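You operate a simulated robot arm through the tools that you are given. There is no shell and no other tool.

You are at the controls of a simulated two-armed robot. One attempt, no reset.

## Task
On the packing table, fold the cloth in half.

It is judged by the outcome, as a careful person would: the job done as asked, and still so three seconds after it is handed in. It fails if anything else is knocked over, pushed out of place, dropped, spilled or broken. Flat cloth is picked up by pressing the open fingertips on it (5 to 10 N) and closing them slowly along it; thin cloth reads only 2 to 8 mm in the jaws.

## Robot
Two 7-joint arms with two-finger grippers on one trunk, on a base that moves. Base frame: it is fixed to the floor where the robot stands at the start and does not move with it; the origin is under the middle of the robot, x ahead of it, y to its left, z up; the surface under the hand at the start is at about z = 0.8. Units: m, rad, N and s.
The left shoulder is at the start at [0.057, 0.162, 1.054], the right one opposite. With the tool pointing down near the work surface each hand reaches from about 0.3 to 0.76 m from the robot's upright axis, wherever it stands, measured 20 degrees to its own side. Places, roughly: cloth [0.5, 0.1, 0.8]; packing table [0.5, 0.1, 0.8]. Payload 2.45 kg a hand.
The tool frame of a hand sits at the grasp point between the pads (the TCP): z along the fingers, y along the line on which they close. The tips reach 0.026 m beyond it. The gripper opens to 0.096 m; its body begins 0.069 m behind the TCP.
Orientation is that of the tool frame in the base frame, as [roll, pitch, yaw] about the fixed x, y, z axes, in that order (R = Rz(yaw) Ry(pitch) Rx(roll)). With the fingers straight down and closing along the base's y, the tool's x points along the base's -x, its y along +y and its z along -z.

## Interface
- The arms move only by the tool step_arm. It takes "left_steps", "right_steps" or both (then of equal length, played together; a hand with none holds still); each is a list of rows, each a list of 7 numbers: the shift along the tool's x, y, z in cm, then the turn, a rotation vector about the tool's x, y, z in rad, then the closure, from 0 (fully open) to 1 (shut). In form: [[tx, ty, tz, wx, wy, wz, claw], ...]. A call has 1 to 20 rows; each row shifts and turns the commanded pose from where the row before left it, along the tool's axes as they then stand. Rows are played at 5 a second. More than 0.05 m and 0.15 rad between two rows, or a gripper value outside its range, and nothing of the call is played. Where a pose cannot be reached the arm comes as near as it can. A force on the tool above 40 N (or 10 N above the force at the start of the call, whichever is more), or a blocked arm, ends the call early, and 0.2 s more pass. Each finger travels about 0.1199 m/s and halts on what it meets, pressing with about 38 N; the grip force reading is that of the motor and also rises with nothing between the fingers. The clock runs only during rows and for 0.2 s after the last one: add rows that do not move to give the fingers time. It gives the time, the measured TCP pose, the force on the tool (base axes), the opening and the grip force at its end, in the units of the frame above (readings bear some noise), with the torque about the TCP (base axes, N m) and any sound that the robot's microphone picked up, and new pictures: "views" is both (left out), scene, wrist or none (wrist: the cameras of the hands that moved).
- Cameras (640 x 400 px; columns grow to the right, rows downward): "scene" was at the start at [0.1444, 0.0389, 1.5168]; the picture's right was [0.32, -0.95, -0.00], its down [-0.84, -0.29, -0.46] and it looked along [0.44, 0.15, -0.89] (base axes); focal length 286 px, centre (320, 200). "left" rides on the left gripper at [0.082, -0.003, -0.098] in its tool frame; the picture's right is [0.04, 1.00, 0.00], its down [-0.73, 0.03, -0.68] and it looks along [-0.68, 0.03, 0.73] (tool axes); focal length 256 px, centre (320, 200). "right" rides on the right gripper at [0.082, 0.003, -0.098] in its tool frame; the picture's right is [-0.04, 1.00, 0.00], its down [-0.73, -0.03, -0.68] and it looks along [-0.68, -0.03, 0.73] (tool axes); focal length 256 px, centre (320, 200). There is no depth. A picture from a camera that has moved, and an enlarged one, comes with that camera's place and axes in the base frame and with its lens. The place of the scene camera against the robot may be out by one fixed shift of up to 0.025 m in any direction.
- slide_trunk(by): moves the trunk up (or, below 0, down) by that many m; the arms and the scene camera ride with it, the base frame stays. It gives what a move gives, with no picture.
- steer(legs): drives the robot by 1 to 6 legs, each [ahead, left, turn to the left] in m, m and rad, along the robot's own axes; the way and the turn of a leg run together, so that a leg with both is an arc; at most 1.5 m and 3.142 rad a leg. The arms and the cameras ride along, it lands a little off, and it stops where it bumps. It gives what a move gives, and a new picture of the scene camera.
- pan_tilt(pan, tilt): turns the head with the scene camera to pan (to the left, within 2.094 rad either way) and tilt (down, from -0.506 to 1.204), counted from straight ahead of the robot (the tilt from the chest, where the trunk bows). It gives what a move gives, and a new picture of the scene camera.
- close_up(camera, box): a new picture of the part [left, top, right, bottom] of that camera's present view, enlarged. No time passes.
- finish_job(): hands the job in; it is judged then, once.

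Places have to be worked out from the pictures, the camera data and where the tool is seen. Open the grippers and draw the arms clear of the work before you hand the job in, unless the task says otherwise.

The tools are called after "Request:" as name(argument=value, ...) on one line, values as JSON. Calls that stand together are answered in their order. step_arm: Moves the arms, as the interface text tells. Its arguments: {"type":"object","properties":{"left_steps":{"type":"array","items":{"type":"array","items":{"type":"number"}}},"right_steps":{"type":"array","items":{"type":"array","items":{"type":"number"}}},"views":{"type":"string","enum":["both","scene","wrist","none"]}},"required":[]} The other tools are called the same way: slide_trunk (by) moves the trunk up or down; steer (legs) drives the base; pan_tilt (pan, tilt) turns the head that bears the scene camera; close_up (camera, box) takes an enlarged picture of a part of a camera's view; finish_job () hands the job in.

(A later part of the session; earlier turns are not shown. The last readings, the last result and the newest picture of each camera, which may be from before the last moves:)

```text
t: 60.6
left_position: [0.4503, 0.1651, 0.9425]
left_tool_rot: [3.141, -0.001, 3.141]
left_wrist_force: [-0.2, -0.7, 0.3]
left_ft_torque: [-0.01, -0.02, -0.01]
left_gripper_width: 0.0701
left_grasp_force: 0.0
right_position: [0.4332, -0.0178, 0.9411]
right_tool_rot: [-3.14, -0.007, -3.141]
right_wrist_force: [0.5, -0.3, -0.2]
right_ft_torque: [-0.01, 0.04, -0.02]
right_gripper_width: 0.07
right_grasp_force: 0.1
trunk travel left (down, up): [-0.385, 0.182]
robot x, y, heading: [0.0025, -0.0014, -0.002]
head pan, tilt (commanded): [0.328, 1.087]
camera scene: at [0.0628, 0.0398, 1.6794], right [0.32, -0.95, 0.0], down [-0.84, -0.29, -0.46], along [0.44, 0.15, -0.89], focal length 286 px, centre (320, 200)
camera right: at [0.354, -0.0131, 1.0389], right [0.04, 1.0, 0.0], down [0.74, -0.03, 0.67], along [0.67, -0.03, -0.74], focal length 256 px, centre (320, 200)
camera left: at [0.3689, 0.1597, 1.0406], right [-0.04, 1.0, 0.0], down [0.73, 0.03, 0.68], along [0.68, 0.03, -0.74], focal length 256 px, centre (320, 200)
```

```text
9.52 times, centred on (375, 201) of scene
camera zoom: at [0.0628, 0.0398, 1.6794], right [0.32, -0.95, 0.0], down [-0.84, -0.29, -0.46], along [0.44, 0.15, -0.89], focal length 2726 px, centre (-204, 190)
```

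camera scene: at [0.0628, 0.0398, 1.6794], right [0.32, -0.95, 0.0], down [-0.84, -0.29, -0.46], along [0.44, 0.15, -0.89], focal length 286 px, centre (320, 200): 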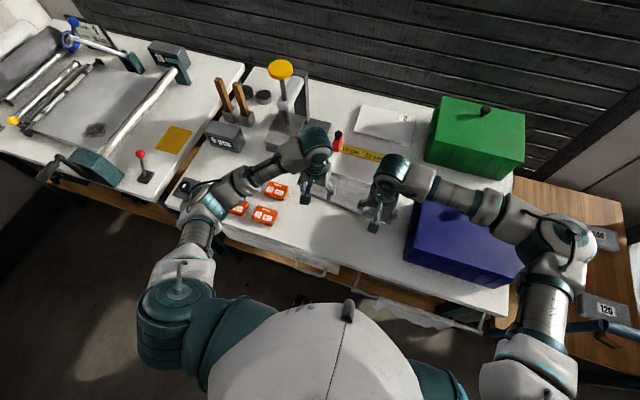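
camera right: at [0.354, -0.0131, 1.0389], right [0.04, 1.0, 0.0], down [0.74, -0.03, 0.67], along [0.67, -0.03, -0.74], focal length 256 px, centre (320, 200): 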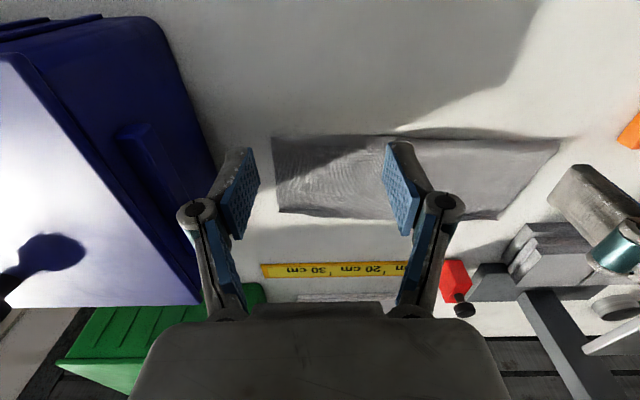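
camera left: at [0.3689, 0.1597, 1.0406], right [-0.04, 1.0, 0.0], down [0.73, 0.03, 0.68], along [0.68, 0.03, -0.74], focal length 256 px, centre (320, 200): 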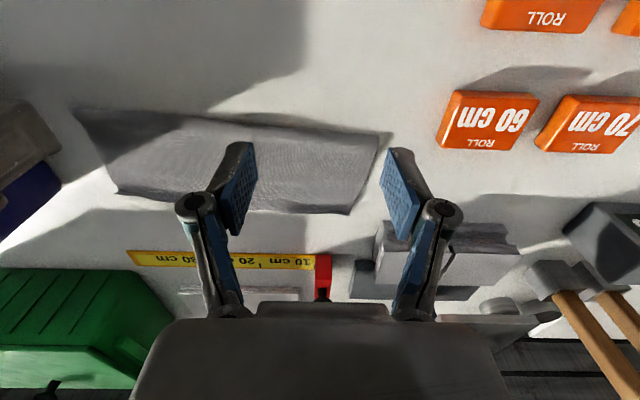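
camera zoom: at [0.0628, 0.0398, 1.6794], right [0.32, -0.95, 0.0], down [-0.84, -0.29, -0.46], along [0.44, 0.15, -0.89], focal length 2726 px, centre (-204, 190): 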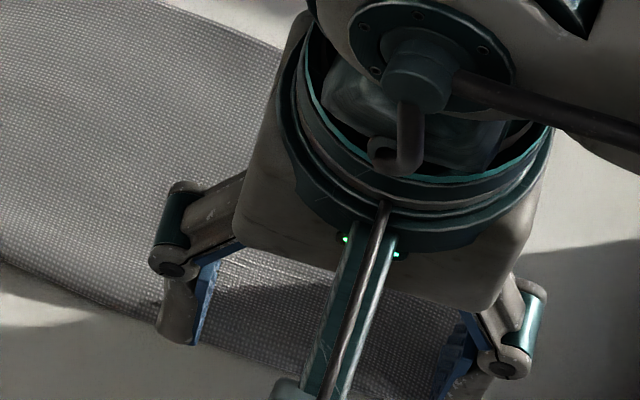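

That call was refused because one row exceeded 5 cm. I'll repeat it with smaller rows, rising first so the right hand clears the bin.

Request:
step_arm(right_steps=[[0, 0, -4, 0, 0, 0, 0.27], [2, 0, -4, 0, 0, 0, 0.27], [3, -3, 0, 0, 0, 0, 0.27], [0, -4, 0, 0, 0, 0, 0.27], [0, -4, 0, 0, 0, 0, 0.27], [0, 0, 0, 0, 0, 0, 0.27]], left_steps=[[0, 0, -4, 0, 0, 0, 0.27], [2, 0, -4, 0, 0, 0, 0.27], [3, 3, 0, 0, 0, 0, 0.27], [0, 4, 0, 0, 0, 0, 0.27], [0, 4, 0, 0, 0, 0, 0.27], [0, 0, 0, 0, 0, 0, 0.27]], views="both")

Request:
close_up(camera="scene", box=[295, 155, 405, 223])

Request:
close_up(camera="scene", box=[305, 165, 355, 200])

Request:
close_up(camera="scene", box=[345, 180, 405, 222])

```text
t: 62.0
left_position: [0.3988, 0.2727, 1.0221]
left_tool_rot: [3.14, -0.001, -3.141]
left_wrist_force: [0.4, 0.0, 0.9]
left_ft_torque: [-0.01, -0.03, 0.01]
left_gripper_width: 0.0701
left_grasp_force: 0.1
right_position: [0.3879, -0.1252, 1.0225]
right_tool_rot: [-3.141, -0.003, 3.139]
right_wrist_force: [0.2, 0.3, 0.3]
right_ft_torque: [0.0, -0.01, -0.01]
right_gripper_width: 0.0701
right_grasp_force: 0.1
trunk travel left (down, up): [-0.385, 0.182]
robot x, y, heading: [0.0003, -0.0009, -0.002]
head pan, tilt (commanded): [0.328, 1.087]
camera scene: at [0.0602, 0.039, 1.6795], right [0.32, -0.95, 0.0], down [-0.84, -0.29, -0.46], along [0.44, 0.15, -0.89], focal length 286 px, centre (320, 200)
camera right: at [0.307, -0.1213, 1.1193], right [0.04, 1.0, 0.0], down [0.74, -0.03, 0.68], along [0.68, -0.03, -0.74], focal length 256 px, centre (320, 200)
camera left: at [0.3175, 0.2683, 1.1198], right [-0.04, 1.0, 0.0], down [0.73, 0.03, 0.68], along [0.68, 0.03, -0.73], focal length 256 px, centre (320, 200)
```

scene: 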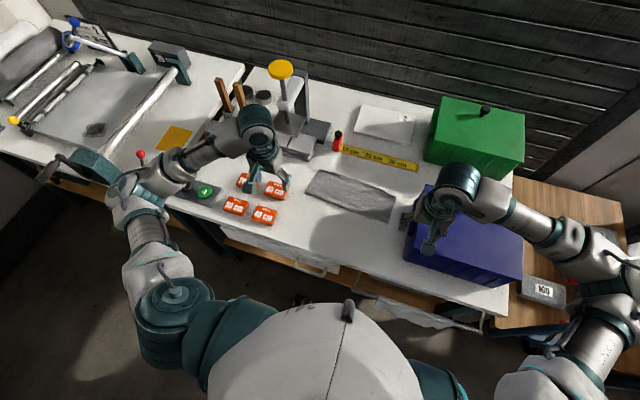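
right: 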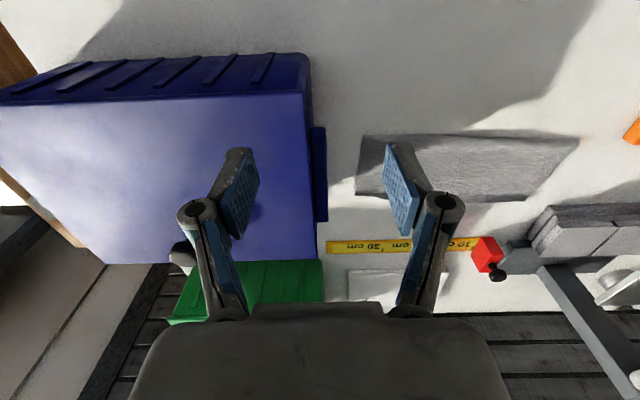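
left: 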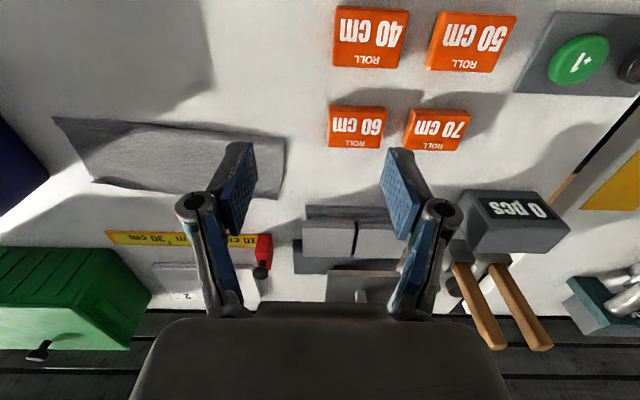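

```text
5.82 times, centred on (350, 189) of scene
camera zoom: at [0.0602, 0.039, 1.6795], right [0.32, -0.95, 0.0], down [-0.84, -0.29, -0.46], along [0.44, 0.15, -0.89], focal length 1666 px, centre (146, 264)
```

zoom: 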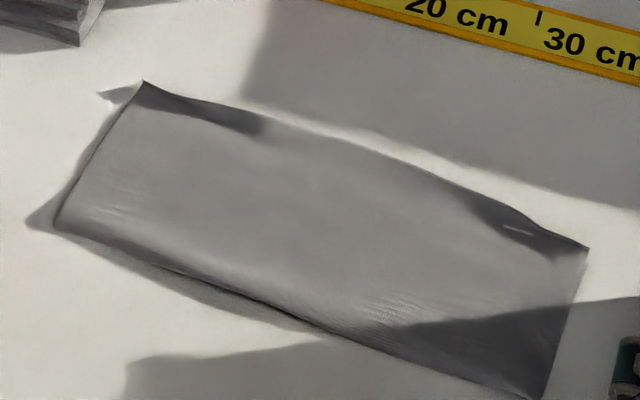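

```text
11.43 times, centred on (330, 182) of scene
camera zoom: at [0.0602, 0.039, 1.6795], right [0.32, -0.95, 0.0], down [-0.84, -0.29, -0.46], along [0.44, 0.15, -0.89], focal length 3272 px, centre (206, 400)
```

zoom: 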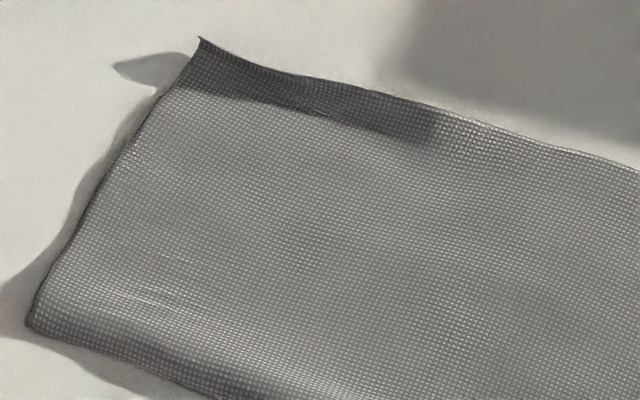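

```text
9.52 times, centred on (375, 201) of scene
camera zoom: at [0.0602, 0.039, 1.6795], right [0.32, -0.95, 0.0], down [-0.84, -0.29, -0.46], along [0.44, 0.15, -0.89], focal length 2726 px, centre (-204, 190)
```

zoom: 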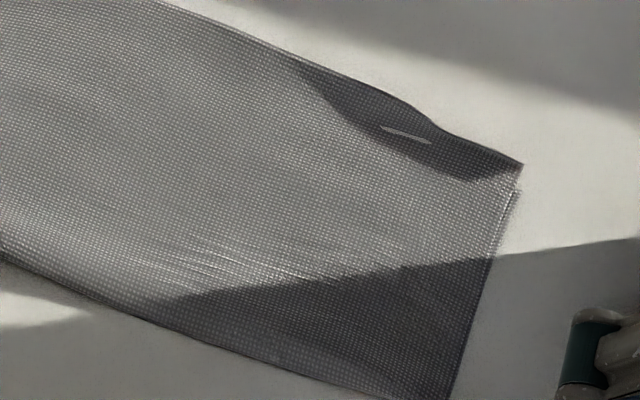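

The cloth now looks like a neat folded rectangle. The top edge still overshoots the bottom layer by roughly 1 cm at the right and 2–3 cm at the middle and left, and the drag moved both layers together. I'll square it up by pushing the overhanging top edge back from the far side, so both hands go above the strip of table beyond that edge.

Request:
step_arm(right_steps=[[-3.95, 1.83, 0, 0, 0, 0, 0.27], [-3.95, 1.83, 0, 0, 0, 0, 0.27], [-3.95, 1.83, 0, 0, 0, 0, 0.27], [-3.95, 1.83, 0, 0, 0, 0, 0.27], [-3.95, 1.83, 0, 0, 0, 0, 0.27], [-3.95, 1.83, 0, 0, 0, 0, 0.27], [0, 0, 3, 0, -0.1, 0, 0.27], [0, 0, 3, 0, -0.1, 0, 0.27], [0, 0, 0, 0, 0, 0, 0.27]], left_steps=[[-3.93, -1.92, 0, 0, 0, 0, 0.27], [-3.93, -1.92, 0, 0, 0, 0, 0.27], [-3.93, -1.92, 0, 0, 0, 0, 0.27], [-3.93, -1.92, 0, 0, 0, 0, 0.27], [-3.93, -1.92, 0, 0, 0, 0, 0.27], [-3.93, -1.92, 0, 0, 0, 0, 0.27], [0, 0, 3, 0, -0.1, 0, 0.27], [0, 0, 3, 0, -0.1, 0, 0.27], [0, 0, 0, 0, 0, 0, 0.27]], views="both")

```text
t: 64.0
left_position: [0.6416, 0.1592, 0.9622]
left_tool_rot: [-3.141, 0.201, -3.141]
left_wrist_force: [0.2, -1.0, 0.1]
left_ft_torque: [-0.03, -0.04, 0.01]
left_gripper_width: 0.0699
left_grasp_force: 0.1
right_position: [0.625, -0.0146, 0.961]
right_tool_rot: [-3.14, 0.198, -3.14]
right_wrist_force: [0.2, 0.4, -0.3]
right_ft_torque: [-0.01, -0.01, -0.02]
right_gripper_width: 0.0702
right_grasp_force: 0.0
trunk travel left (down, up): [-0.385, 0.182]
robot x, y, heading: [0.0012, 0.0018, -0.0]
head pan, tilt (commanded): [0.328, 1.087]
camera scene: at [0.0629, 0.0391, 1.6795], right [0.32, -0.95, 0.0], down [-0.84, -0.29, -0.46], along [0.44, 0.15, -0.89], focal length 286 px, centre (320, 200)
camera right: at [0.5264, -0.0106, 1.0404], right [0.04, 1.0, 0.01], down [0.59, -0.03, 0.81], along [0.81, -0.03, -0.59], focal length 256 px, centre (320, 200)
camera left: at [0.5412, 0.1533, 1.0413], right [-0.04, 1.0, -0.01], down [0.58, 0.03, 0.81], along [0.81, 0.03, -0.58], focal length 256 px, centre (320, 200)
```

scene: 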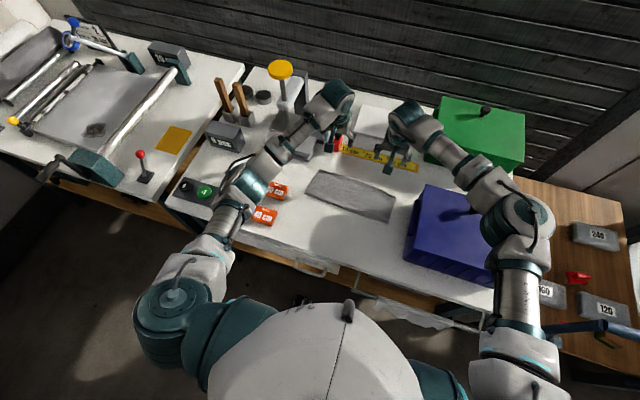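
right: 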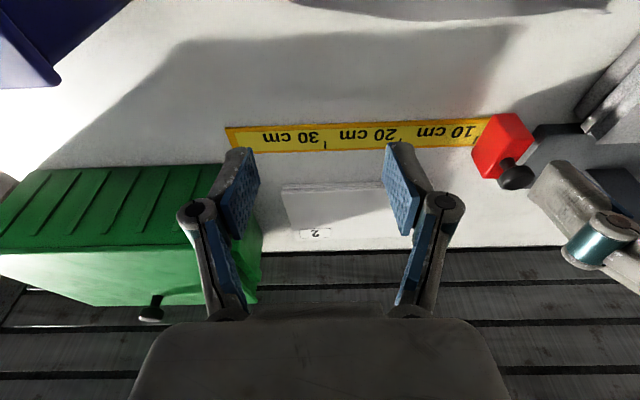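
left: 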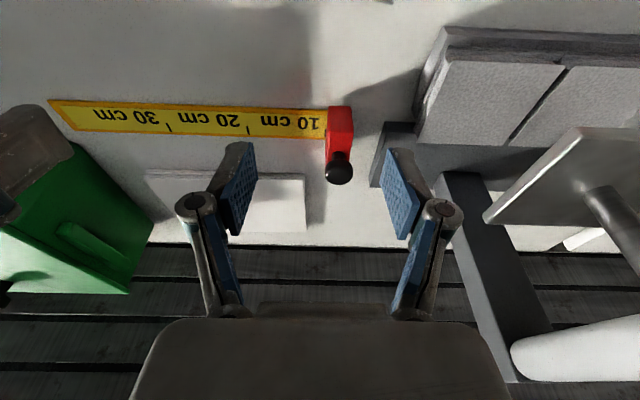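

Both hands are beyond the top edge, tilted slightly so the fingers lean over it. I'll descend to about 2 cm above the table.

Request:
step_arm(right_steps=[[0.6, 0, 2.94, 0, 0, 0, 0.27], [0.6, 0, 2.94, 0, 0, 0, 0.27], [0.6, 0, 2.94, 0, 0, 0, 0.27], [0.5, 0, 2.45, 0, 0, 0, 0.27], [0, 0, 0, 0, 0, 0, 0.27]], left_steps=[[0.6, 0, 2.94, 0, 0, 0, 0.27], [0.6, 0, 2.94, 0, 0, 0, 0.27], [0.6, 0, 2.94, 0, 0, 0, 0.27], [0.5, 0, 2.45, 0, 0, 0, 0.27], [0, 0, 0, 0, 0, 0, 0.27]], views="wrist")

Request:
close_up(camera="scene", box=[295, 145, 405, 213])

Request:
close_up(camera="right", box=[140, 0, 640, 240])

Request:
close_up(camera="left", box=[0, 0, 500, 240])

```text
t: 65.2
left_position: [0.6406, 0.1592, 0.8476]
left_tool_rot: [-3.141, 0.201, 3.14]
left_wrist_force: [-0.3, 0.1, -0.6]
left_ft_torque: [0.02, 0.01, -0.02]
left_gripper_width: 0.0701
left_grasp_force: 0.0
right_position: [0.6251, -0.0147, 0.8472]
right_tool_rot: [-3.14, 0.195, -3.141]
right_wrist_force: [-0.2, 0.2, 0.3]
right_ft_torque: [0.02, -0.01, -0.02]
right_gripper_width: 0.0701
right_grasp_force: 0.2
trunk travel left (down, up): [-0.385, 0.182]
robot x, y, heading: [-0.0011, 0.0005, -0.002]
head pan, tilt (commanded): [0.328, 1.087]
camera right: at [0.5267, -0.0101, 0.9271], right [0.04, 1.0, 0.01], down [0.59, -0.03, 0.81], along [0.81, -0.03, -0.59], focal length 256 px, centre (320, 200)
camera left: at [0.5396, 0.1532, 0.926], right [-0.04, 1.0, -0.01], down [0.58, 0.03, 0.81], along [0.81, 0.03, -0.58], focal length 256 px, centre (320, 200)
```

right: 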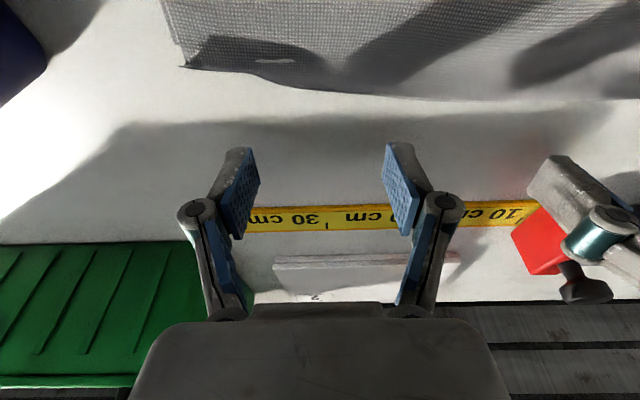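
left: 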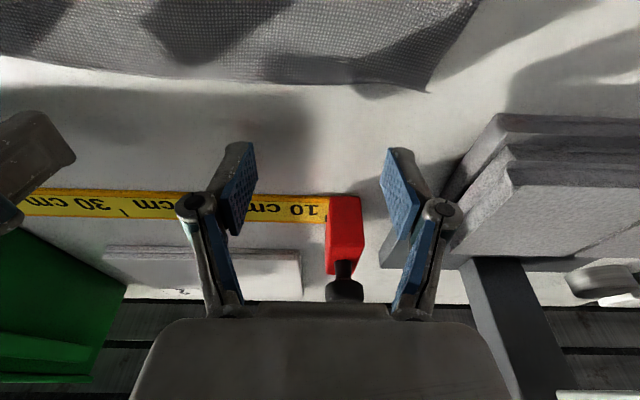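

```text
5.82 times, centred on (350, 179) of scene
camera zoom: at [0.0619, 0.0394, 1.6795], right [0.32, -0.95, 0.0], down [-0.84, -0.29, -0.46], along [0.44, 0.15, -0.89], focal length 1666 px, centre (146, 322)
```

zoom: 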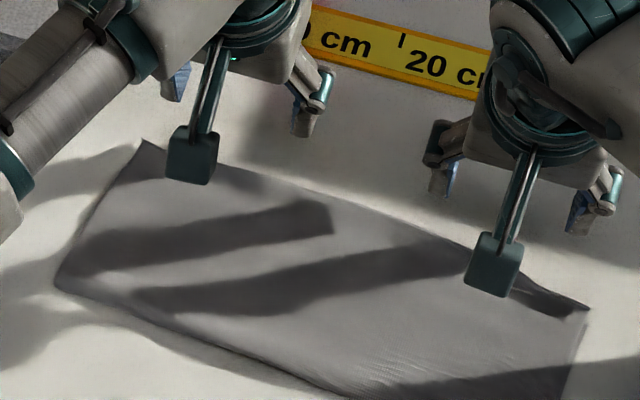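

```text
1.28 times, centred on (390, 120) of right
camera zoom: at [0.5267, -0.0101, 0.9271], right [0.04, 1.0, 0.01], down [0.59, -0.03, 0.81], along [0.81, -0.03, -0.59], focal length 328 px, centre (230, 302)
```

zoom: 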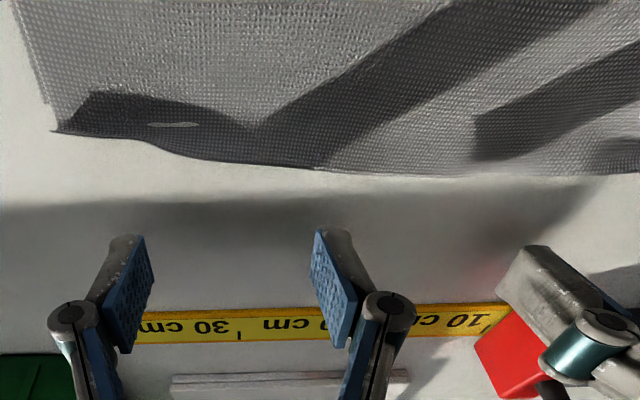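

```text
1.28 times, centred on (250, 120) of left
camera zoom: at [0.5396, 0.1532, 0.926], right [-0.04, 1.0, -0.01], down [0.58, 0.03, 0.81], along [0.81, 0.03, -0.58], focal length 328 px, centre (410, 302)
```

zoom: 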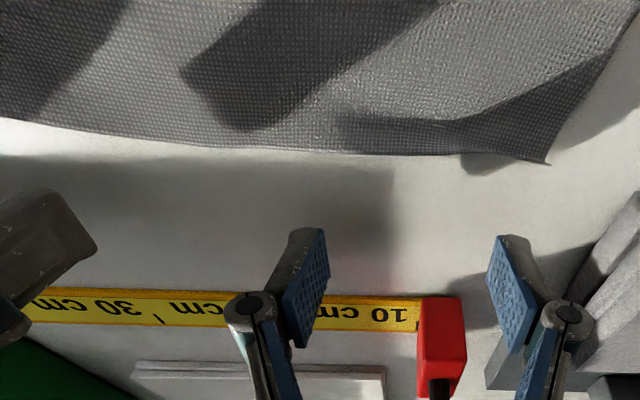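

The views show the top edge at x≈0.584 (right corner), 0.605–0.611 in the middle and 0.609 at the left corner, with all fingertips clear beyond it. I'll lower the tips to just above the bare table.

Request:
step_arm(right_steps=[[0.16, 0, 0.784, 0, 0, 0, 0.27], [0.16, 0, 0.784, 0, 0, 0, 0.27], [0.14, 0, 0.69, 0, 0, 0, 0.27], [0, 0, 0, 0, 0, 0, 0.27]], left_steps=[[0.16, 0, 0.784, 0, 0, 0, 0.27], [0.16, 0, 0.784, 0, 0, 0, 0.27], [0.14, 0, 0.69, 0, 0, 0, 0.27], [0, 0, 0, 0, 0, 0, 0.27]], views="none")

```text
t: 66.2
left_position: [0.6405, 0.1588, 0.8223]
left_tool_rot: [3.141, 0.201, 3.142]
left_wrist_force: [-0.4, 0.0, -0.1]
left_ft_torque: [-0.02, 0.02, 0.02]
left_gripper_width: 0.0699
left_grasp_force: 0.0
right_position: [0.6232, -0.0153, 0.8227]
right_tool_rot: [-3.14, 0.196, 3.141]
right_wrist_force: [-0.6, 0.3, 0.5]
right_ft_torque: [0.0, 0.02, 0.03]
right_gripper_width: 0.0701
right_grasp_force: 0.1
trunk travel left (down, up): [-0.385, 0.182]
robot x, y, heading: [-0.0052, 0.0001, 0.001]
head pan, tilt (commanded): [0.328, 1.087]
```

Request:
step_arm(right_steps=[[0.02, 0, 0.1, 0, 0, 0, 0.27], [0, 0, 0, 0, 0, 0, 0.27]], left_steps=[[0.02, 0, 0.1, 0, 0, 0, 0.27], [0, 0, 0, 0, 0, 0, 0.27]], views="none")

```text
t: 66.8
left_position: [0.6405, 0.1591, 0.8217]
left_tool_rot: [-3.141, 0.201, 3.141]
left_wrist_force: [0.5, -0.7, 2.1]
left_ft_torque: [0.09, 0.01, -0.03]
left_gripper_width: 0.07
left_grasp_force: 0.4
right_position: [0.6227, -0.0151, 0.8225]
right_tool_rot: [-3.139, 0.196, 3.141]
right_wrist_force: [-0.4, 0.8, 0.3]
right_ft_torque: [0.02, -0.01, -0.01]
right_gripper_width: 0.07
right_grasp_force: 0.0
trunk travel left (down, up): [-0.385, 0.182]
robot x, y, heading: [0.0034, -0.0019, 0.004]
head pan, tilt (commanded): [0.328, 1.087]
```

The left tips just touch the table and the right is a hair above it. Now I'll push back toward me, left about 3.2 cm and right about 2 cm, until the faces meet and start moving the top edge.

Request:
step_arm(right_steps=[[0.25, 0, 0, 0, 0, 0, 0.27], [0.245, 0, -0.05, 0, 0, 0, 0.27], [0.245, 0, -0.05, 0, 0, 0, 0.27], [0.245, 0, -0.05, 0, 0, 0, 0.27], [0.245, 0, -0.05, 0, 0, 0, 0.27], [0.245, 0, -0.05, 0, 0, 0, 0.27], [0.245, 0, -0.05, 0, 0, 0, 0.27], [0.245, 0, -0.05, 0, 0, 0, 0.27], [0, 0, 0, 0, 0, 0, 0.27]], left_steps=[[0.39, 0, -0.11, 0, 0, 0, 0.27], [0.39, 0, -0.08, 0, 0, 0, 0.27], [0.39, 0, -0.08, 0, 0, 0, 0.27], [0.39, 0, -0.08, 0, 0, 0, 0.27], [0.39, 0, -0.08, 0, 0, 0, 0.27], [0.39, 0, -0.08, 0, 0, 0, 0.27], [0.39, 0, -0.08, 0, 0, 0, 0.27], [0.39, 0, -0.08, 0, 0, 0, 0.27], [0, 0, 0, 0, 0, 0, 0.27]], views="wrist")

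Request:
close_up(camera="scene", box=[295, 145, 405, 213])

Request:
close_up(camera="right", box=[140, 20, 540, 260])

Request:
close_up(camera="left", box=[80, 20, 480, 260])

```text
t: 68.8
left_position: [0.6072, 0.1591, 0.8235]
left_tool_rot: [-3.141, 0.201, -3.141]
left_wrist_force: [0.5, 0.3, 0.4]
left_ft_torque: [-0.03, 0.0, 0.04]
left_gripper_width: 0.0701
left_grasp_force: 0.0
right_position: [0.6036, -0.0148, 0.8214]
right_tool_rot: [3.141, 0.197, -3.14]
right_wrist_force: [-0.2, -0.6, 15.6]
right_ft_torque: [0.1, 0.13, -0.07]
right_gripper_width: 0.0716
right_grasp_force: 7.5
trunk travel left (down, up): [-0.385, 0.182]
robot x, y, heading: [0.0019, -0.0013, 0.002]
head pan, tilt (commanded): [0.328, 1.087]
camera right: at [0.5043, -0.0105, 0.901], right [0.04, 1.0, 0.01], down [0.59, -0.03, 0.81], along [0.81, -0.03, -0.59], focal length 256 px, centre (320, 200)
camera left: at [0.5068, 0.1544, 0.9024], right [-0.04, 1.0, -0.01], down [0.58, 0.03, 0.81], along [0.81, 0.03, -0.58], focal length 256 px, centre (320, 200)
```

right: 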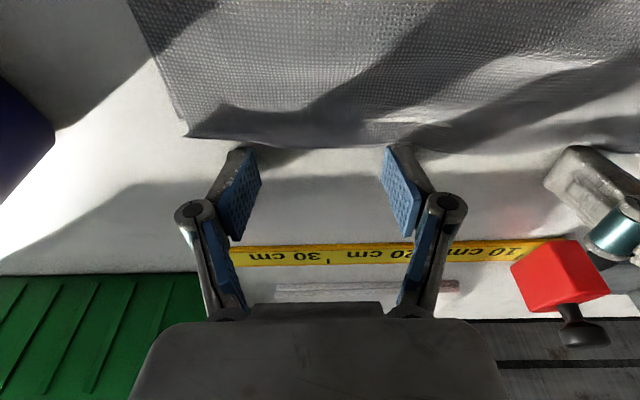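
left: 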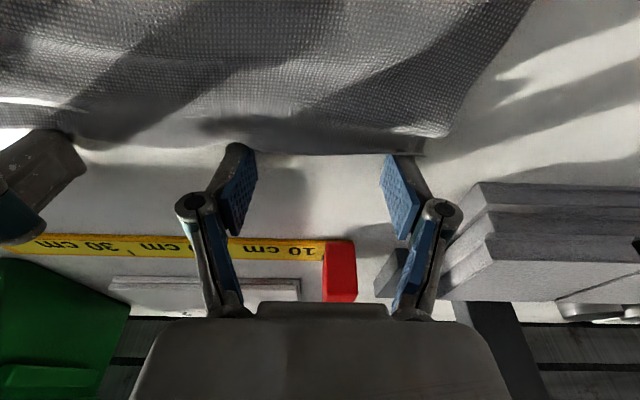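

```text
5.82 times, centred on (350, 179) of scene
camera zoom: at [0.0592, 0.0392, 1.6796], right [0.32, -0.95, 0.0], down [-0.84, -0.29, -0.46], along [0.44, 0.15, -0.89], focal length 1666 px, centre (146, 322)
```

zoom: 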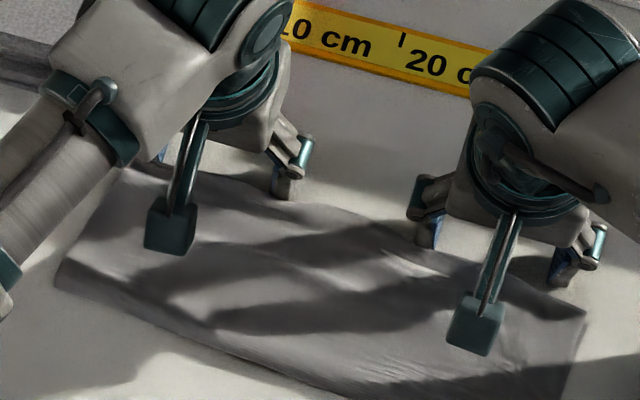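

```text
1.60 times, centred on (340, 140) of right
camera zoom: at [0.5043, -0.0105, 0.901], right [0.04, 1.0, 0.01], down [0.59, -0.03, 0.81], along [0.81, -0.03, -0.59], focal length 410 px, centre (288, 296)
```

zoom: 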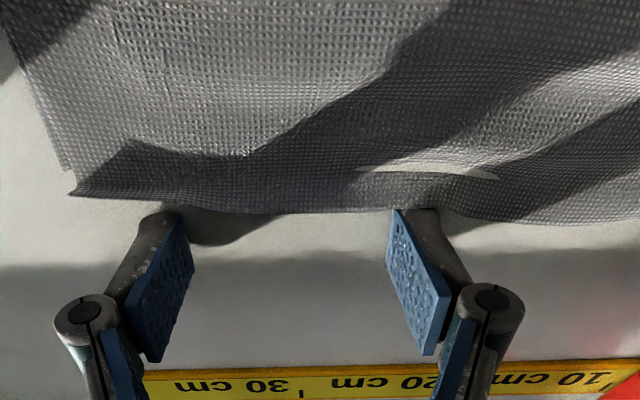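

```text
1.60 times, centred on (280, 140) of left
camera zoom: at [0.5068, 0.1544, 0.9024], right [-0.04, 1.0, -0.01], down [0.58, 0.03, 0.81], along [0.81, 0.03, -0.58], focal length 410 px, centre (384, 296)
```

zoom: 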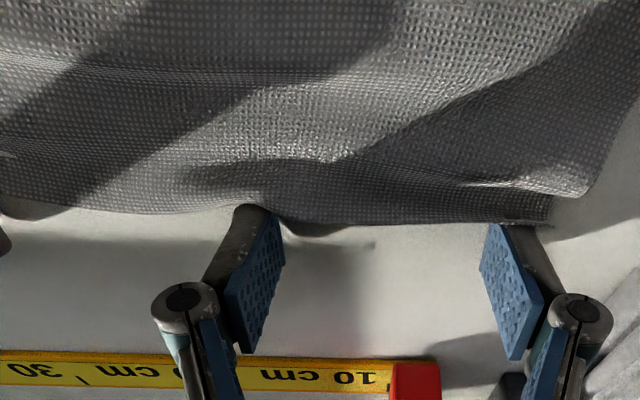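

Pushing works: the top edge is coming back. At the left, the bottom corner shows at [0.5885, 0.221] with the top corner at [0.598, 0.211]; at the right the mismatch is about 0.7 cm. The right hand is pressing 15 N on the table, so I'll lift it slightly and push about 1 cm more on both sides.

Request:
step_arm(right_steps=[[0, 0, -0.1, 0, 0, 0, 0.27], [0.255, 0, -0.052, 0, 0, 0, 0.27], [0.255, 0, -0.052, 0, 0, 0, 0.27], [0.255, 0, -0.052, 0, 0, 0, 0.27], [0.255, 0, -0.052, 0, 0, 0, 0.27], [0, 0, 0, 0, 0, 0, 0.27]], left_steps=[[0, 0, 0, 0, 0, 0, 0.27], [0.29, 0, -0.06, 0, 0, 0, 0.27], [0.29, 0, -0.06, 0, 0, 0, 0.27], [0.29, 0, -0.06, 0, 0, 0, 0.27], [0.2, 0, -0.04, 0, 0, 0, 0.27], [0, 0, 0, 0, 0, 0, 0.27]], views="wrist")

Request:
close_up(camera="scene", box=[295, 145, 405, 213])

Request:
close_up(camera="right", box=[140, 20, 540, 260])

Request:
close_up(camera="left", box=[80, 20, 480, 260])

```text
t: 70.2
left_position: [0.5979, 0.159, 0.8225]
left_tool_rot: [3.14, 0.201, -3.14]
left_wrist_force: [-0.3, -0.1, -0.3]
left_ft_torque: [0.03, 0.03, 0.0]
left_gripper_width: 0.0701
left_grasp_force: 0.1
right_position: [0.5915, -0.0155, 0.8231]
right_tool_rot: [-3.14, 0.198, -3.141]
right_wrist_force: [0.7, 0.2, 3.6]
right_ft_torque: [0.03, 0.03, -0.02]
right_gripper_width: 0.0705
right_grasp_force: 0.6
trunk travel left (down, up): [-0.385, 0.182]
robot x, y, heading: [-0.0023, -0.0043, -0.001]
head pan, tilt (commanded): [0.328, 1.087]
camera right: at [0.4946, -0.0099, 0.9016], right [0.04, 1.0, 0.01], down [0.59, -0.03, 0.81], along [0.81, -0.03, -0.59], focal length 256 px, centre (320, 200)
camera left: at [0.4964, 0.1539, 0.9017], right [-0.04, 1.0, -0.01], down [0.58, 0.03, 0.81], along [0.81, 0.03, -0.58], focal length 256 px, centre (320, 200)
```

right: 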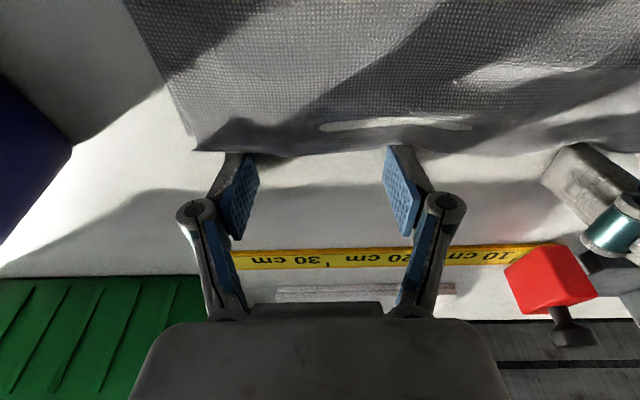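
left: 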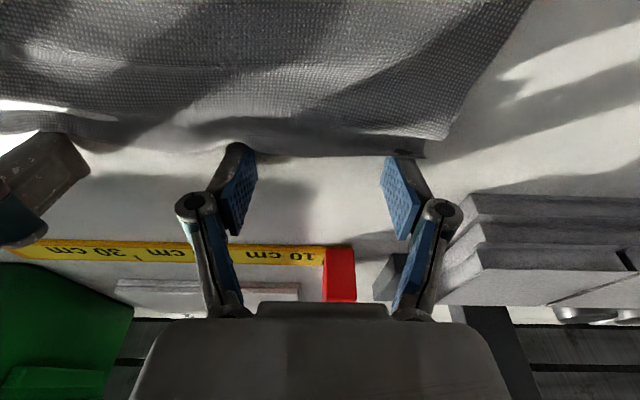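

```text
5.82 times, centred on (350, 179) of scene
camera zoom: at [0.0611, 0.039, 1.6795], right [0.32, -0.95, 0.0], down [-0.84, -0.29, -0.46], along [0.44, 0.15, -0.89], focal length 1666 px, centre (146, 322)
```

zoom: 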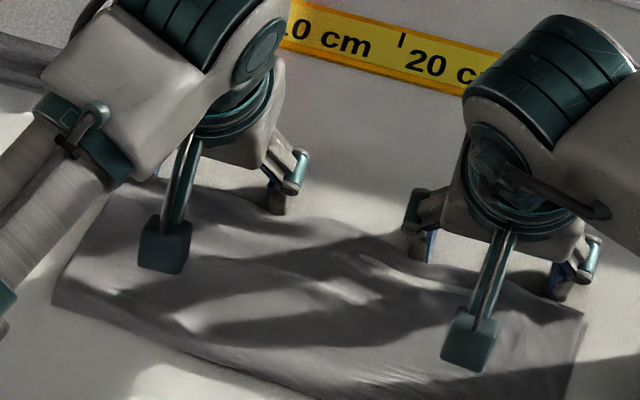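

```text
1.60 times, centred on (340, 140) of right
camera zoom: at [0.4946, -0.0099, 0.9016], right [0.04, 1.0, 0.01], down [0.59, -0.03, 0.81], along [0.81, -0.03, -0.59], focal length 410 px, centre (288, 296)
```

zoom: 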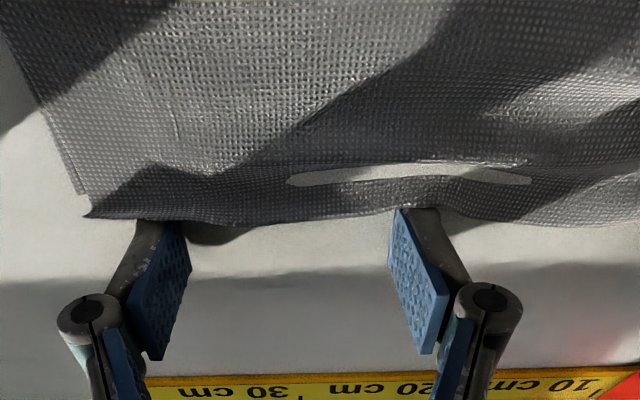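

```text
1.60 times, centred on (280, 140) of left
camera zoom: at [0.4964, 0.1539, 0.9017], right [-0.04, 1.0, -0.01], down [0.58, 0.03, 0.81], along [0.81, 0.03, -0.58], focal length 410 px, centre (384, 296)
```

zoom: 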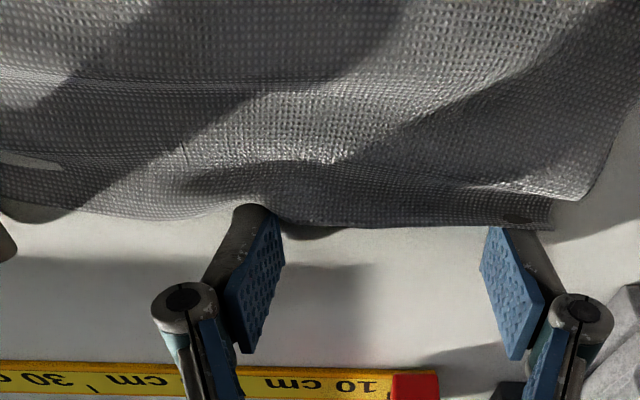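

Corner mismatch is now about 1 cm or less, and the bottom layer is starting to move along, so that is enough squaring. I'll back the fingers off the edge (+x), then lift clear and inspect.

Request:
step_arm(right_steps=[[-0.49, 0, 0.1, 0, 0, 0, 0.27], [-0.49, 0, 0.08, 0, 0, 0, 0.27], [-0.4, 0, -2, 0, 0, 0, 0.27], [-0.6, 0, -3, 0, 0, 0, 0.27], [-0.8, 0, -4, 0, 0, 0, 0.27], [-0.8, 0, -4, 0, 0, 0, 0.27], [0, 0, -2, 0, 0.1, 0, 0.27], [0, 0, 0, 0, 0.1, 0, 0.27], [0, 0, 0, 0, 0, 0, 0.27]], left_steps=[[-0.49, 0, 0.08, 0, 0, 0, 0.27], [-0.49, 0, 0.08, 0, 0, 0, 0.27], [-0.4, 0, -2, 0, 0, 0, 0.27], [-0.6, 0, -3, 0, 0, 0, 0.27], [-0.8, 0, -4, 0, 0, 0, 0.27], [-0.8, 0, -4, 0, 0, 0, 0.27], [0, 0, -2, 0, 0.1, 0, 0.27], [0, 0, 0, 0, 0.1, 0, 0.27], [0, 0, 0, 0, 0, 0, 0.27]], views="both")

Request:
close_up(camera="scene", box=[295, 155, 405, 223])

Request:
close_up(camera="right", box=[140, 0, 640, 240])

Request:
close_up(camera="left", box=[0, 0, 500, 240])

```text
t: 72.2
left_position: [0.6007, 0.1591, 0.9761]
left_tool_rot: [-3.14, 0.0, 3.14]
left_wrist_force: [-0.1, 0.2, -0.2]
left_ft_torque: [-0.03, -0.04, 0.03]
left_gripper_width: 0.0705
left_grasp_force: 0.0
right_position: [0.5989, -0.0137, 0.9769]
right_tool_rot: [-3.14, -0.006, -3.141]
right_wrist_force: [-0.6, -0.5, -0.4]
right_ft_torque: [0.01, -0.02, -0.03]
right_gripper_width: 0.0701
right_grasp_force: 0.1
trunk travel left (down, up): [-0.385, 0.182]
robot x, y, heading: [0.001, -0.0007, -0.002]
head pan, tilt (commanded): [0.328, 1.087]
camera scene: at [0.0619, 0.0403, 1.6795], right [0.32, -0.95, 0.0], down [-0.84, -0.29, -0.46], along [0.44, 0.15, -0.89], focal length 286 px, centre (320, 200)
camera right: at [0.5195, -0.0095, 1.0736], right [0.04, 1.0, 0.0], down [0.74, -0.03, 0.68], along [0.67, -0.03, -0.74], focal length 256 px, centre (320, 200)
camera left: at [0.5189, 0.154, 1.0726], right [-0.04, 1.0, 0.0], down [0.73, 0.03, 0.68], along [0.68, 0.03, -0.73], focal length 256 px, centre (320, 200)
```

scene: 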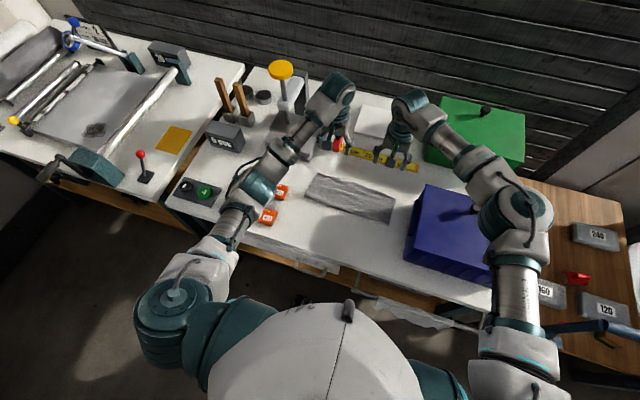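
right: 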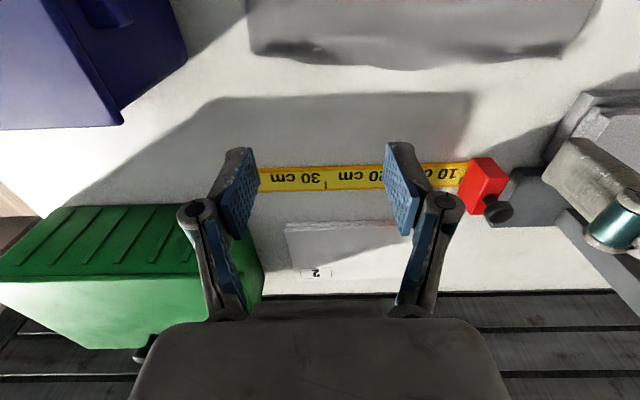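
left: 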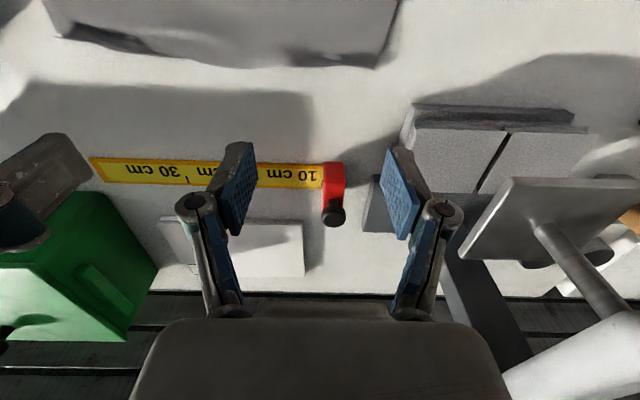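

```text
5.82 times, centred on (350, 189) of scene
camera zoom: at [0.0619, 0.0403, 1.6795], right [0.32, -0.95, 0.0], down [-0.84, -0.29, -0.46], along [0.44, 0.15, -0.89], focal length 1666 px, centre (146, 264)
```

zoom: 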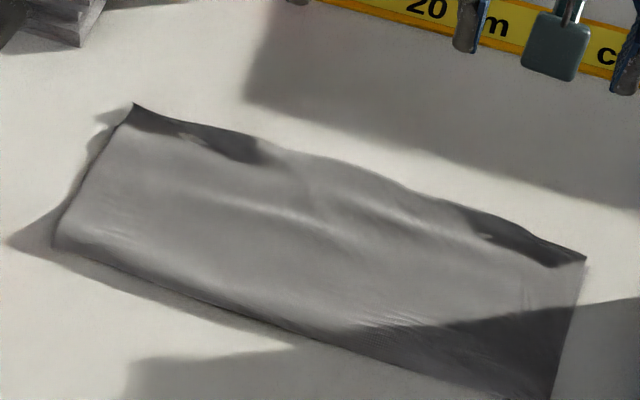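

```text
1.28 times, centred on (390, 120) of right
camera zoom: at [0.5195, -0.0095, 1.0736], right [0.04, 1.0, 0.0], down [0.74, -0.03, 0.68], along [0.67, -0.03, -0.74], focal length 328 px, centre (230, 302)
```

zoom: 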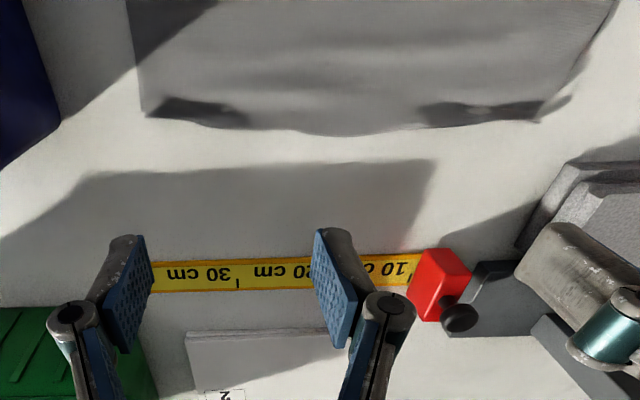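

```text
1.28 times, centred on (250, 120) of left
camera zoom: at [0.5189, 0.154, 1.0726], right [-0.04, 1.0, 0.0], down [0.73, 0.03, 0.68], along [0.68, 0.03, -0.73], focal length 328 px, centre (410, 302)
```

zoom: 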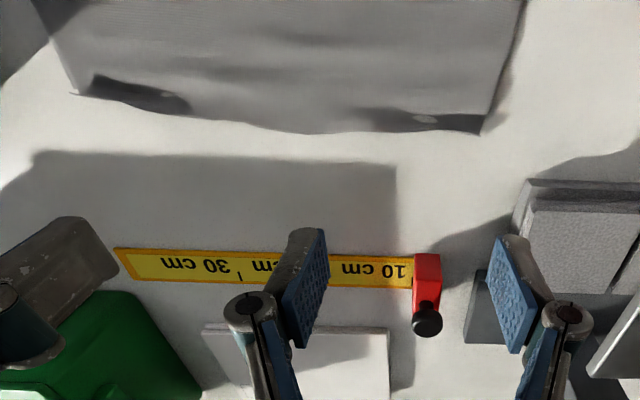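

The fold now measures about 11 cm by 30 cm, with corner mismatches of roughly 1 cm. There is some slack rippling in the top layer and a raised fold loop, so I'll sweep lightly from the far edge toward the fold with the fingertips to smooth it, then press the fold down.

Request:
step_arm(right_steps=[[3.3, 0, 0, 0, 0, 0, 0.27], [0, 0, 4, 0, 0, 0, 0.27], [0, 0, 4, 0, 0, 0, 0.27], [0, 0, 4, 0, 0, 0, 0.27], [0, 0, 2.2, 0, 0, 0, 0.27], [0, 0, 0.8, 0, 0, 0, 0.27], [0, 0, 0, 0, 0, 0, 0.27]], left_steps=[[3.3, 0, 0, 0, 0, 0, 0.27], [0, 0, 4, 0, 0, 0, 0.27], [0, 0, 4, 0, 0, 0, 0.27], [0, 0, 4, 0, 0, 0, 0.27], [0, 0, 2.2, 0, 0, 0, 0.27], [0, 0, 0.7, 0, 0, 0, 0.27], [0, 0, 0, 0, 0, 0, 0.27]], views="wrist")

Request:
close_up(camera="right", box=[140, 20, 540, 260])

Request:
close_up(camera="left", box=[80, 20, 480, 260])

```text
t: 73.8
left_position: [0.5681, 0.1615, 0.8271]
left_tool_rot: [3.142, 0.001, -3.14]
left_wrist_force: [-0.1, -0.5, -0.3]
left_ft_torque: [-0.01, -0.02, -0.02]
left_gripper_width: 0.0703
left_grasp_force: 0.0
right_position: [0.566, -0.0123, 0.824]
right_tool_rot: [-3.14, -0.005, -3.141]
right_wrist_force: [0.3, 0.7, 1.1]
right_ft_torque: [-0.03, -0.01, 0.01]
right_gripper_width: 0.0701
right_grasp_force: 0.1
trunk travel left (down, up): [-0.385, 0.182]
robot x, y, heading: [0.0025, -0.0027, -0.0]
head pan, tilt (commanded): [0.328, 1.087]
camera right: at [0.4856, -0.0091, 0.9217], right [0.04, 1.0, 0.0], down [0.74, -0.03, 0.68], along [0.68, -0.03, -0.74], focal length 256 px, centre (320, 200)
camera left: at [0.4871, 0.155, 0.9234], right [-0.04, 1.0, 0.0], down [0.73, 0.03, 0.68], along [0.68, 0.03, -0.73], focal length 256 px, centre (320, 200)
```

right: 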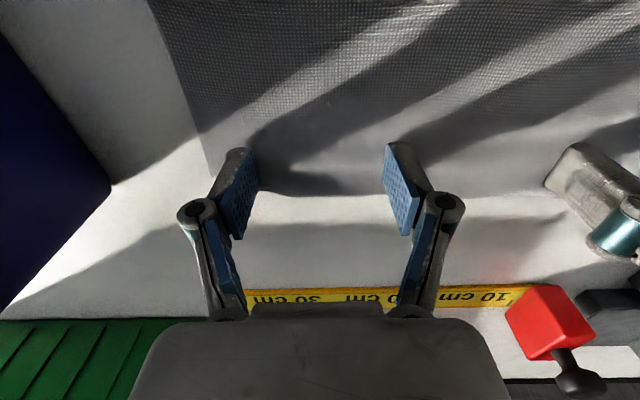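
left: 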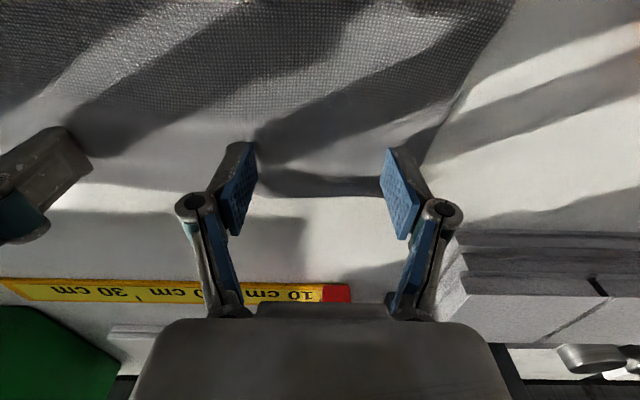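

```text
1.60 times, centred on (340, 140) of right
camera zoom: at [0.4856, -0.0091, 0.9217], right [0.04, 1.0, 0.0], down [0.74, -0.03, 0.68], along [0.68, -0.03, -0.74], focal length 410 px, centre (288, 296)
```

zoom: 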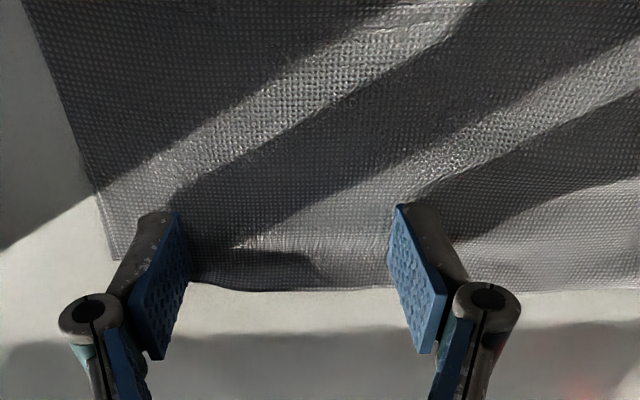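

```text
1.60 times, centred on (280, 140) of left
camera zoom: at [0.4871, 0.155, 0.9234], right [-0.04, 1.0, 0.0], down [0.73, 0.03, 0.68], along [0.68, 0.03, -0.73], focal length 410 px, centre (384, 296)
```

zoom: 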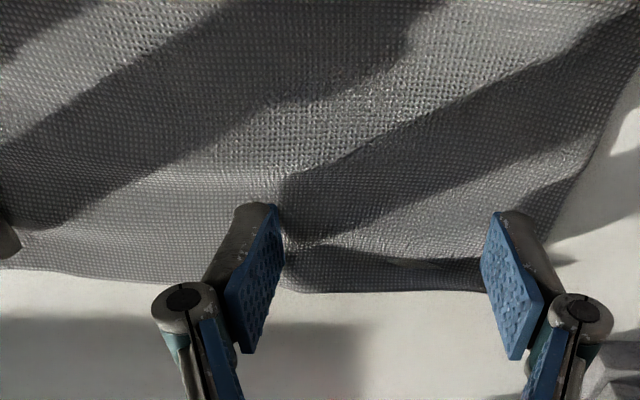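

The tips are just touching the top layer. I'll sweep 5 cm toward the fold, very lightly.

Request:
step_arm(right_steps=[[0.5, 0, -0.08, 0, 0, 0, 0.27], [0.5, 0, 0, 0, 0, 0, 0.27], [0.5, 0, 0, 0, 0, 0, 0.27], [0.5, 0, 0, 0, 0, 0, 0.27], [0.5, 0, 0, 0, 0, 0, 0.27], [0.5, 0, 0, 0, 0, 0, 0.27], [0.5, 0, 0, 0, 0, 0, 0.27], [0.5, 0, 0, 0, 0, 0, 0.27], [0.5, 0, 0, 0, 0, 0, 0.27], [0.5, 0, 0, 0, 0, 0, 0.27], [0, 0, 0, 0, 0, 0, 0.27]], left_steps=[[0.5, 0, 0.1, 0, 0, 0, 0.27], [0.5, 0, 0, 0, 0, 0, 0.27], [0.5, 0, 0, 0, 0, 0, 0.27], [0.5, 0, 0, 0, 0, 0, 0.27], [0.5, 0, 0, 0, 0, 0, 0.27], [0.5, 0, 0, 0, 0, 0, 0.27], [0.5, 0, 0, 0, 0, 0, 0.27], [0.5, 0, 0, 0, 0, 0, 0.27], [0.5, 0, 0, 0, 0, 0, 0.27], [0.5, 0, 0, 0, 0, 0, 0.27], [0, 0, 0, 0, 0, 0, 0.27]], views="wrist")

Request:
close_up(camera="right", box=[140, 40, 540, 280])

Request:
close_up(camera="left", box=[80, 40, 480, 280])

Request:
close_up(camera="scene", box=[295, 155, 405, 223])

```text
t: 76.2
left_position: [0.5186, 0.1589, 0.8253]
left_tool_rot: [-3.141, 0.0, 3.141]
left_wrist_force: [-0.9, 0.0, -0.7]
left_ft_torque: [0.0, 0.04, -0.01]
left_gripper_width: 0.0702
left_grasp_force: 0.1
right_position: [0.5151, -0.0146, 0.8252]
right_tool_rot: [-3.14, -0.005, 3.141]
right_wrist_force: [0.4, 0.4, 0.6]
right_ft_torque: [0.0, 0.05, 0.02]
right_gripper_width: 0.0701
right_grasp_force: 0.0
trunk travel left (down, up): [-0.385, 0.182]
robot x, y, heading: [0.0032, 0.0026, 0.003]
head pan, tilt (commanded): [0.328, 1.087]
camera right: at [0.4355, -0.0106, 0.9229], right [0.04, 1.0, 0.0], down [0.74, -0.03, 0.68], along [0.68, -0.03, -0.74], focal length 256 px, centre (320, 200)
camera left: at [0.437, 0.1536, 0.9223], right [-0.04, 1.0, 0.0], down [0.73, 0.03, 0.68], along [0.68, 0.03, -0.73], focal length 256 px, centre (320, 200)
```

right: 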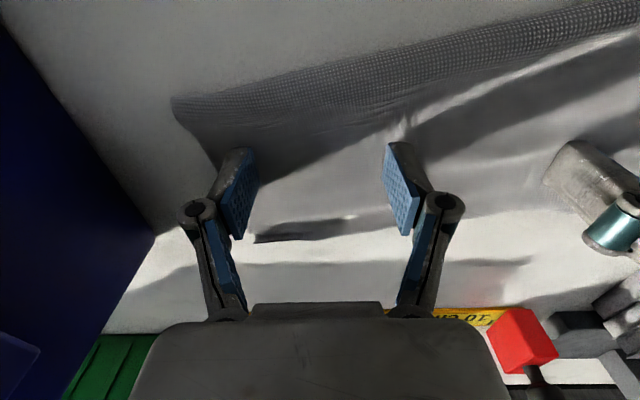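
left: 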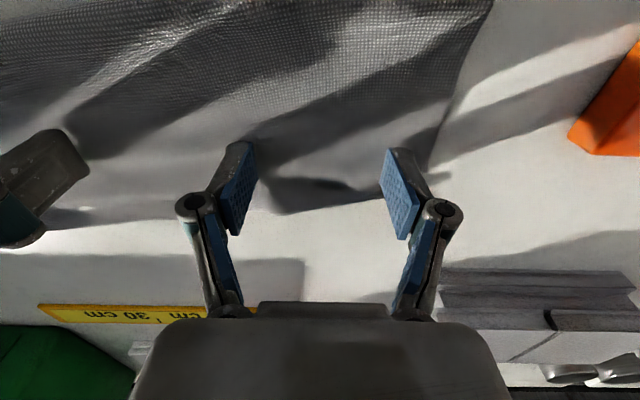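

```text
1.60 times, centred on (340, 160) of right
camera zoom: at [0.4355, -0.0106, 0.9229], right [0.04, 1.0, 0.0], down [0.74, -0.03, 0.68], along [0.68, -0.03, -0.74], focal length 410 px, centre (288, 264)
```

zoom: 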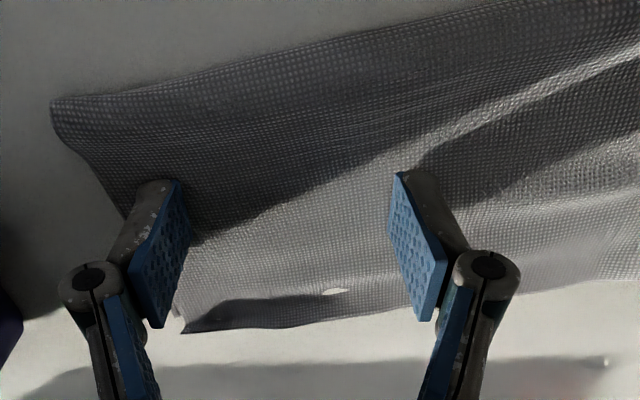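

```text
1.60 times, centred on (280, 160) of left
camera zoom: at [0.437, 0.1536, 0.9223], right [-0.04, 1.0, 0.0], down [0.73, 0.03, 0.68], along [0.68, 0.03, -0.73], focal length 410 px, centre (384, 264)
```

zoom: 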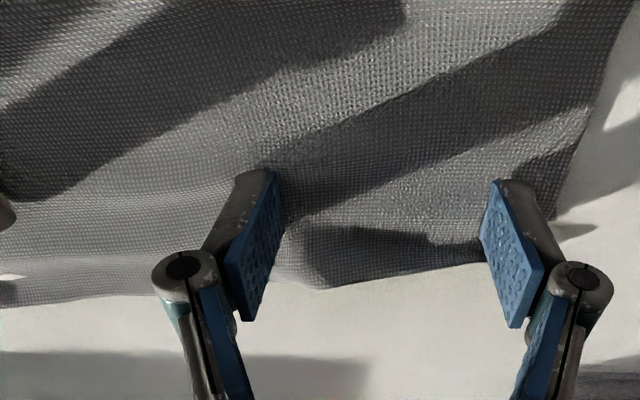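

```text
5.82 times, centred on (350, 189) of scene
camera zoom: at [0.0617, 0.0393, 1.6795], right [0.32, -0.95, 0.0], down [-0.84, -0.29, -0.46], along [0.44, 0.15, -0.89], focal length 1666 px, centre (146, 264)
```

zoom: 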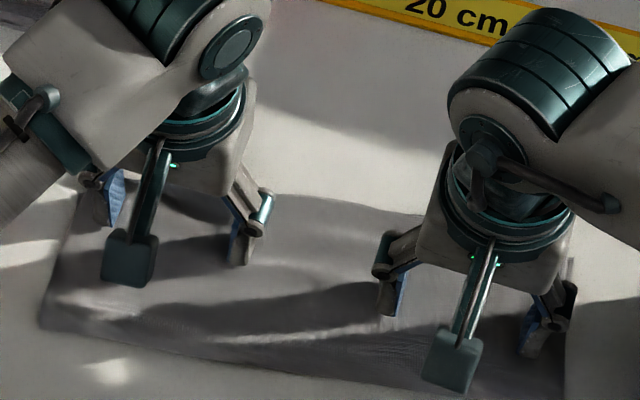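

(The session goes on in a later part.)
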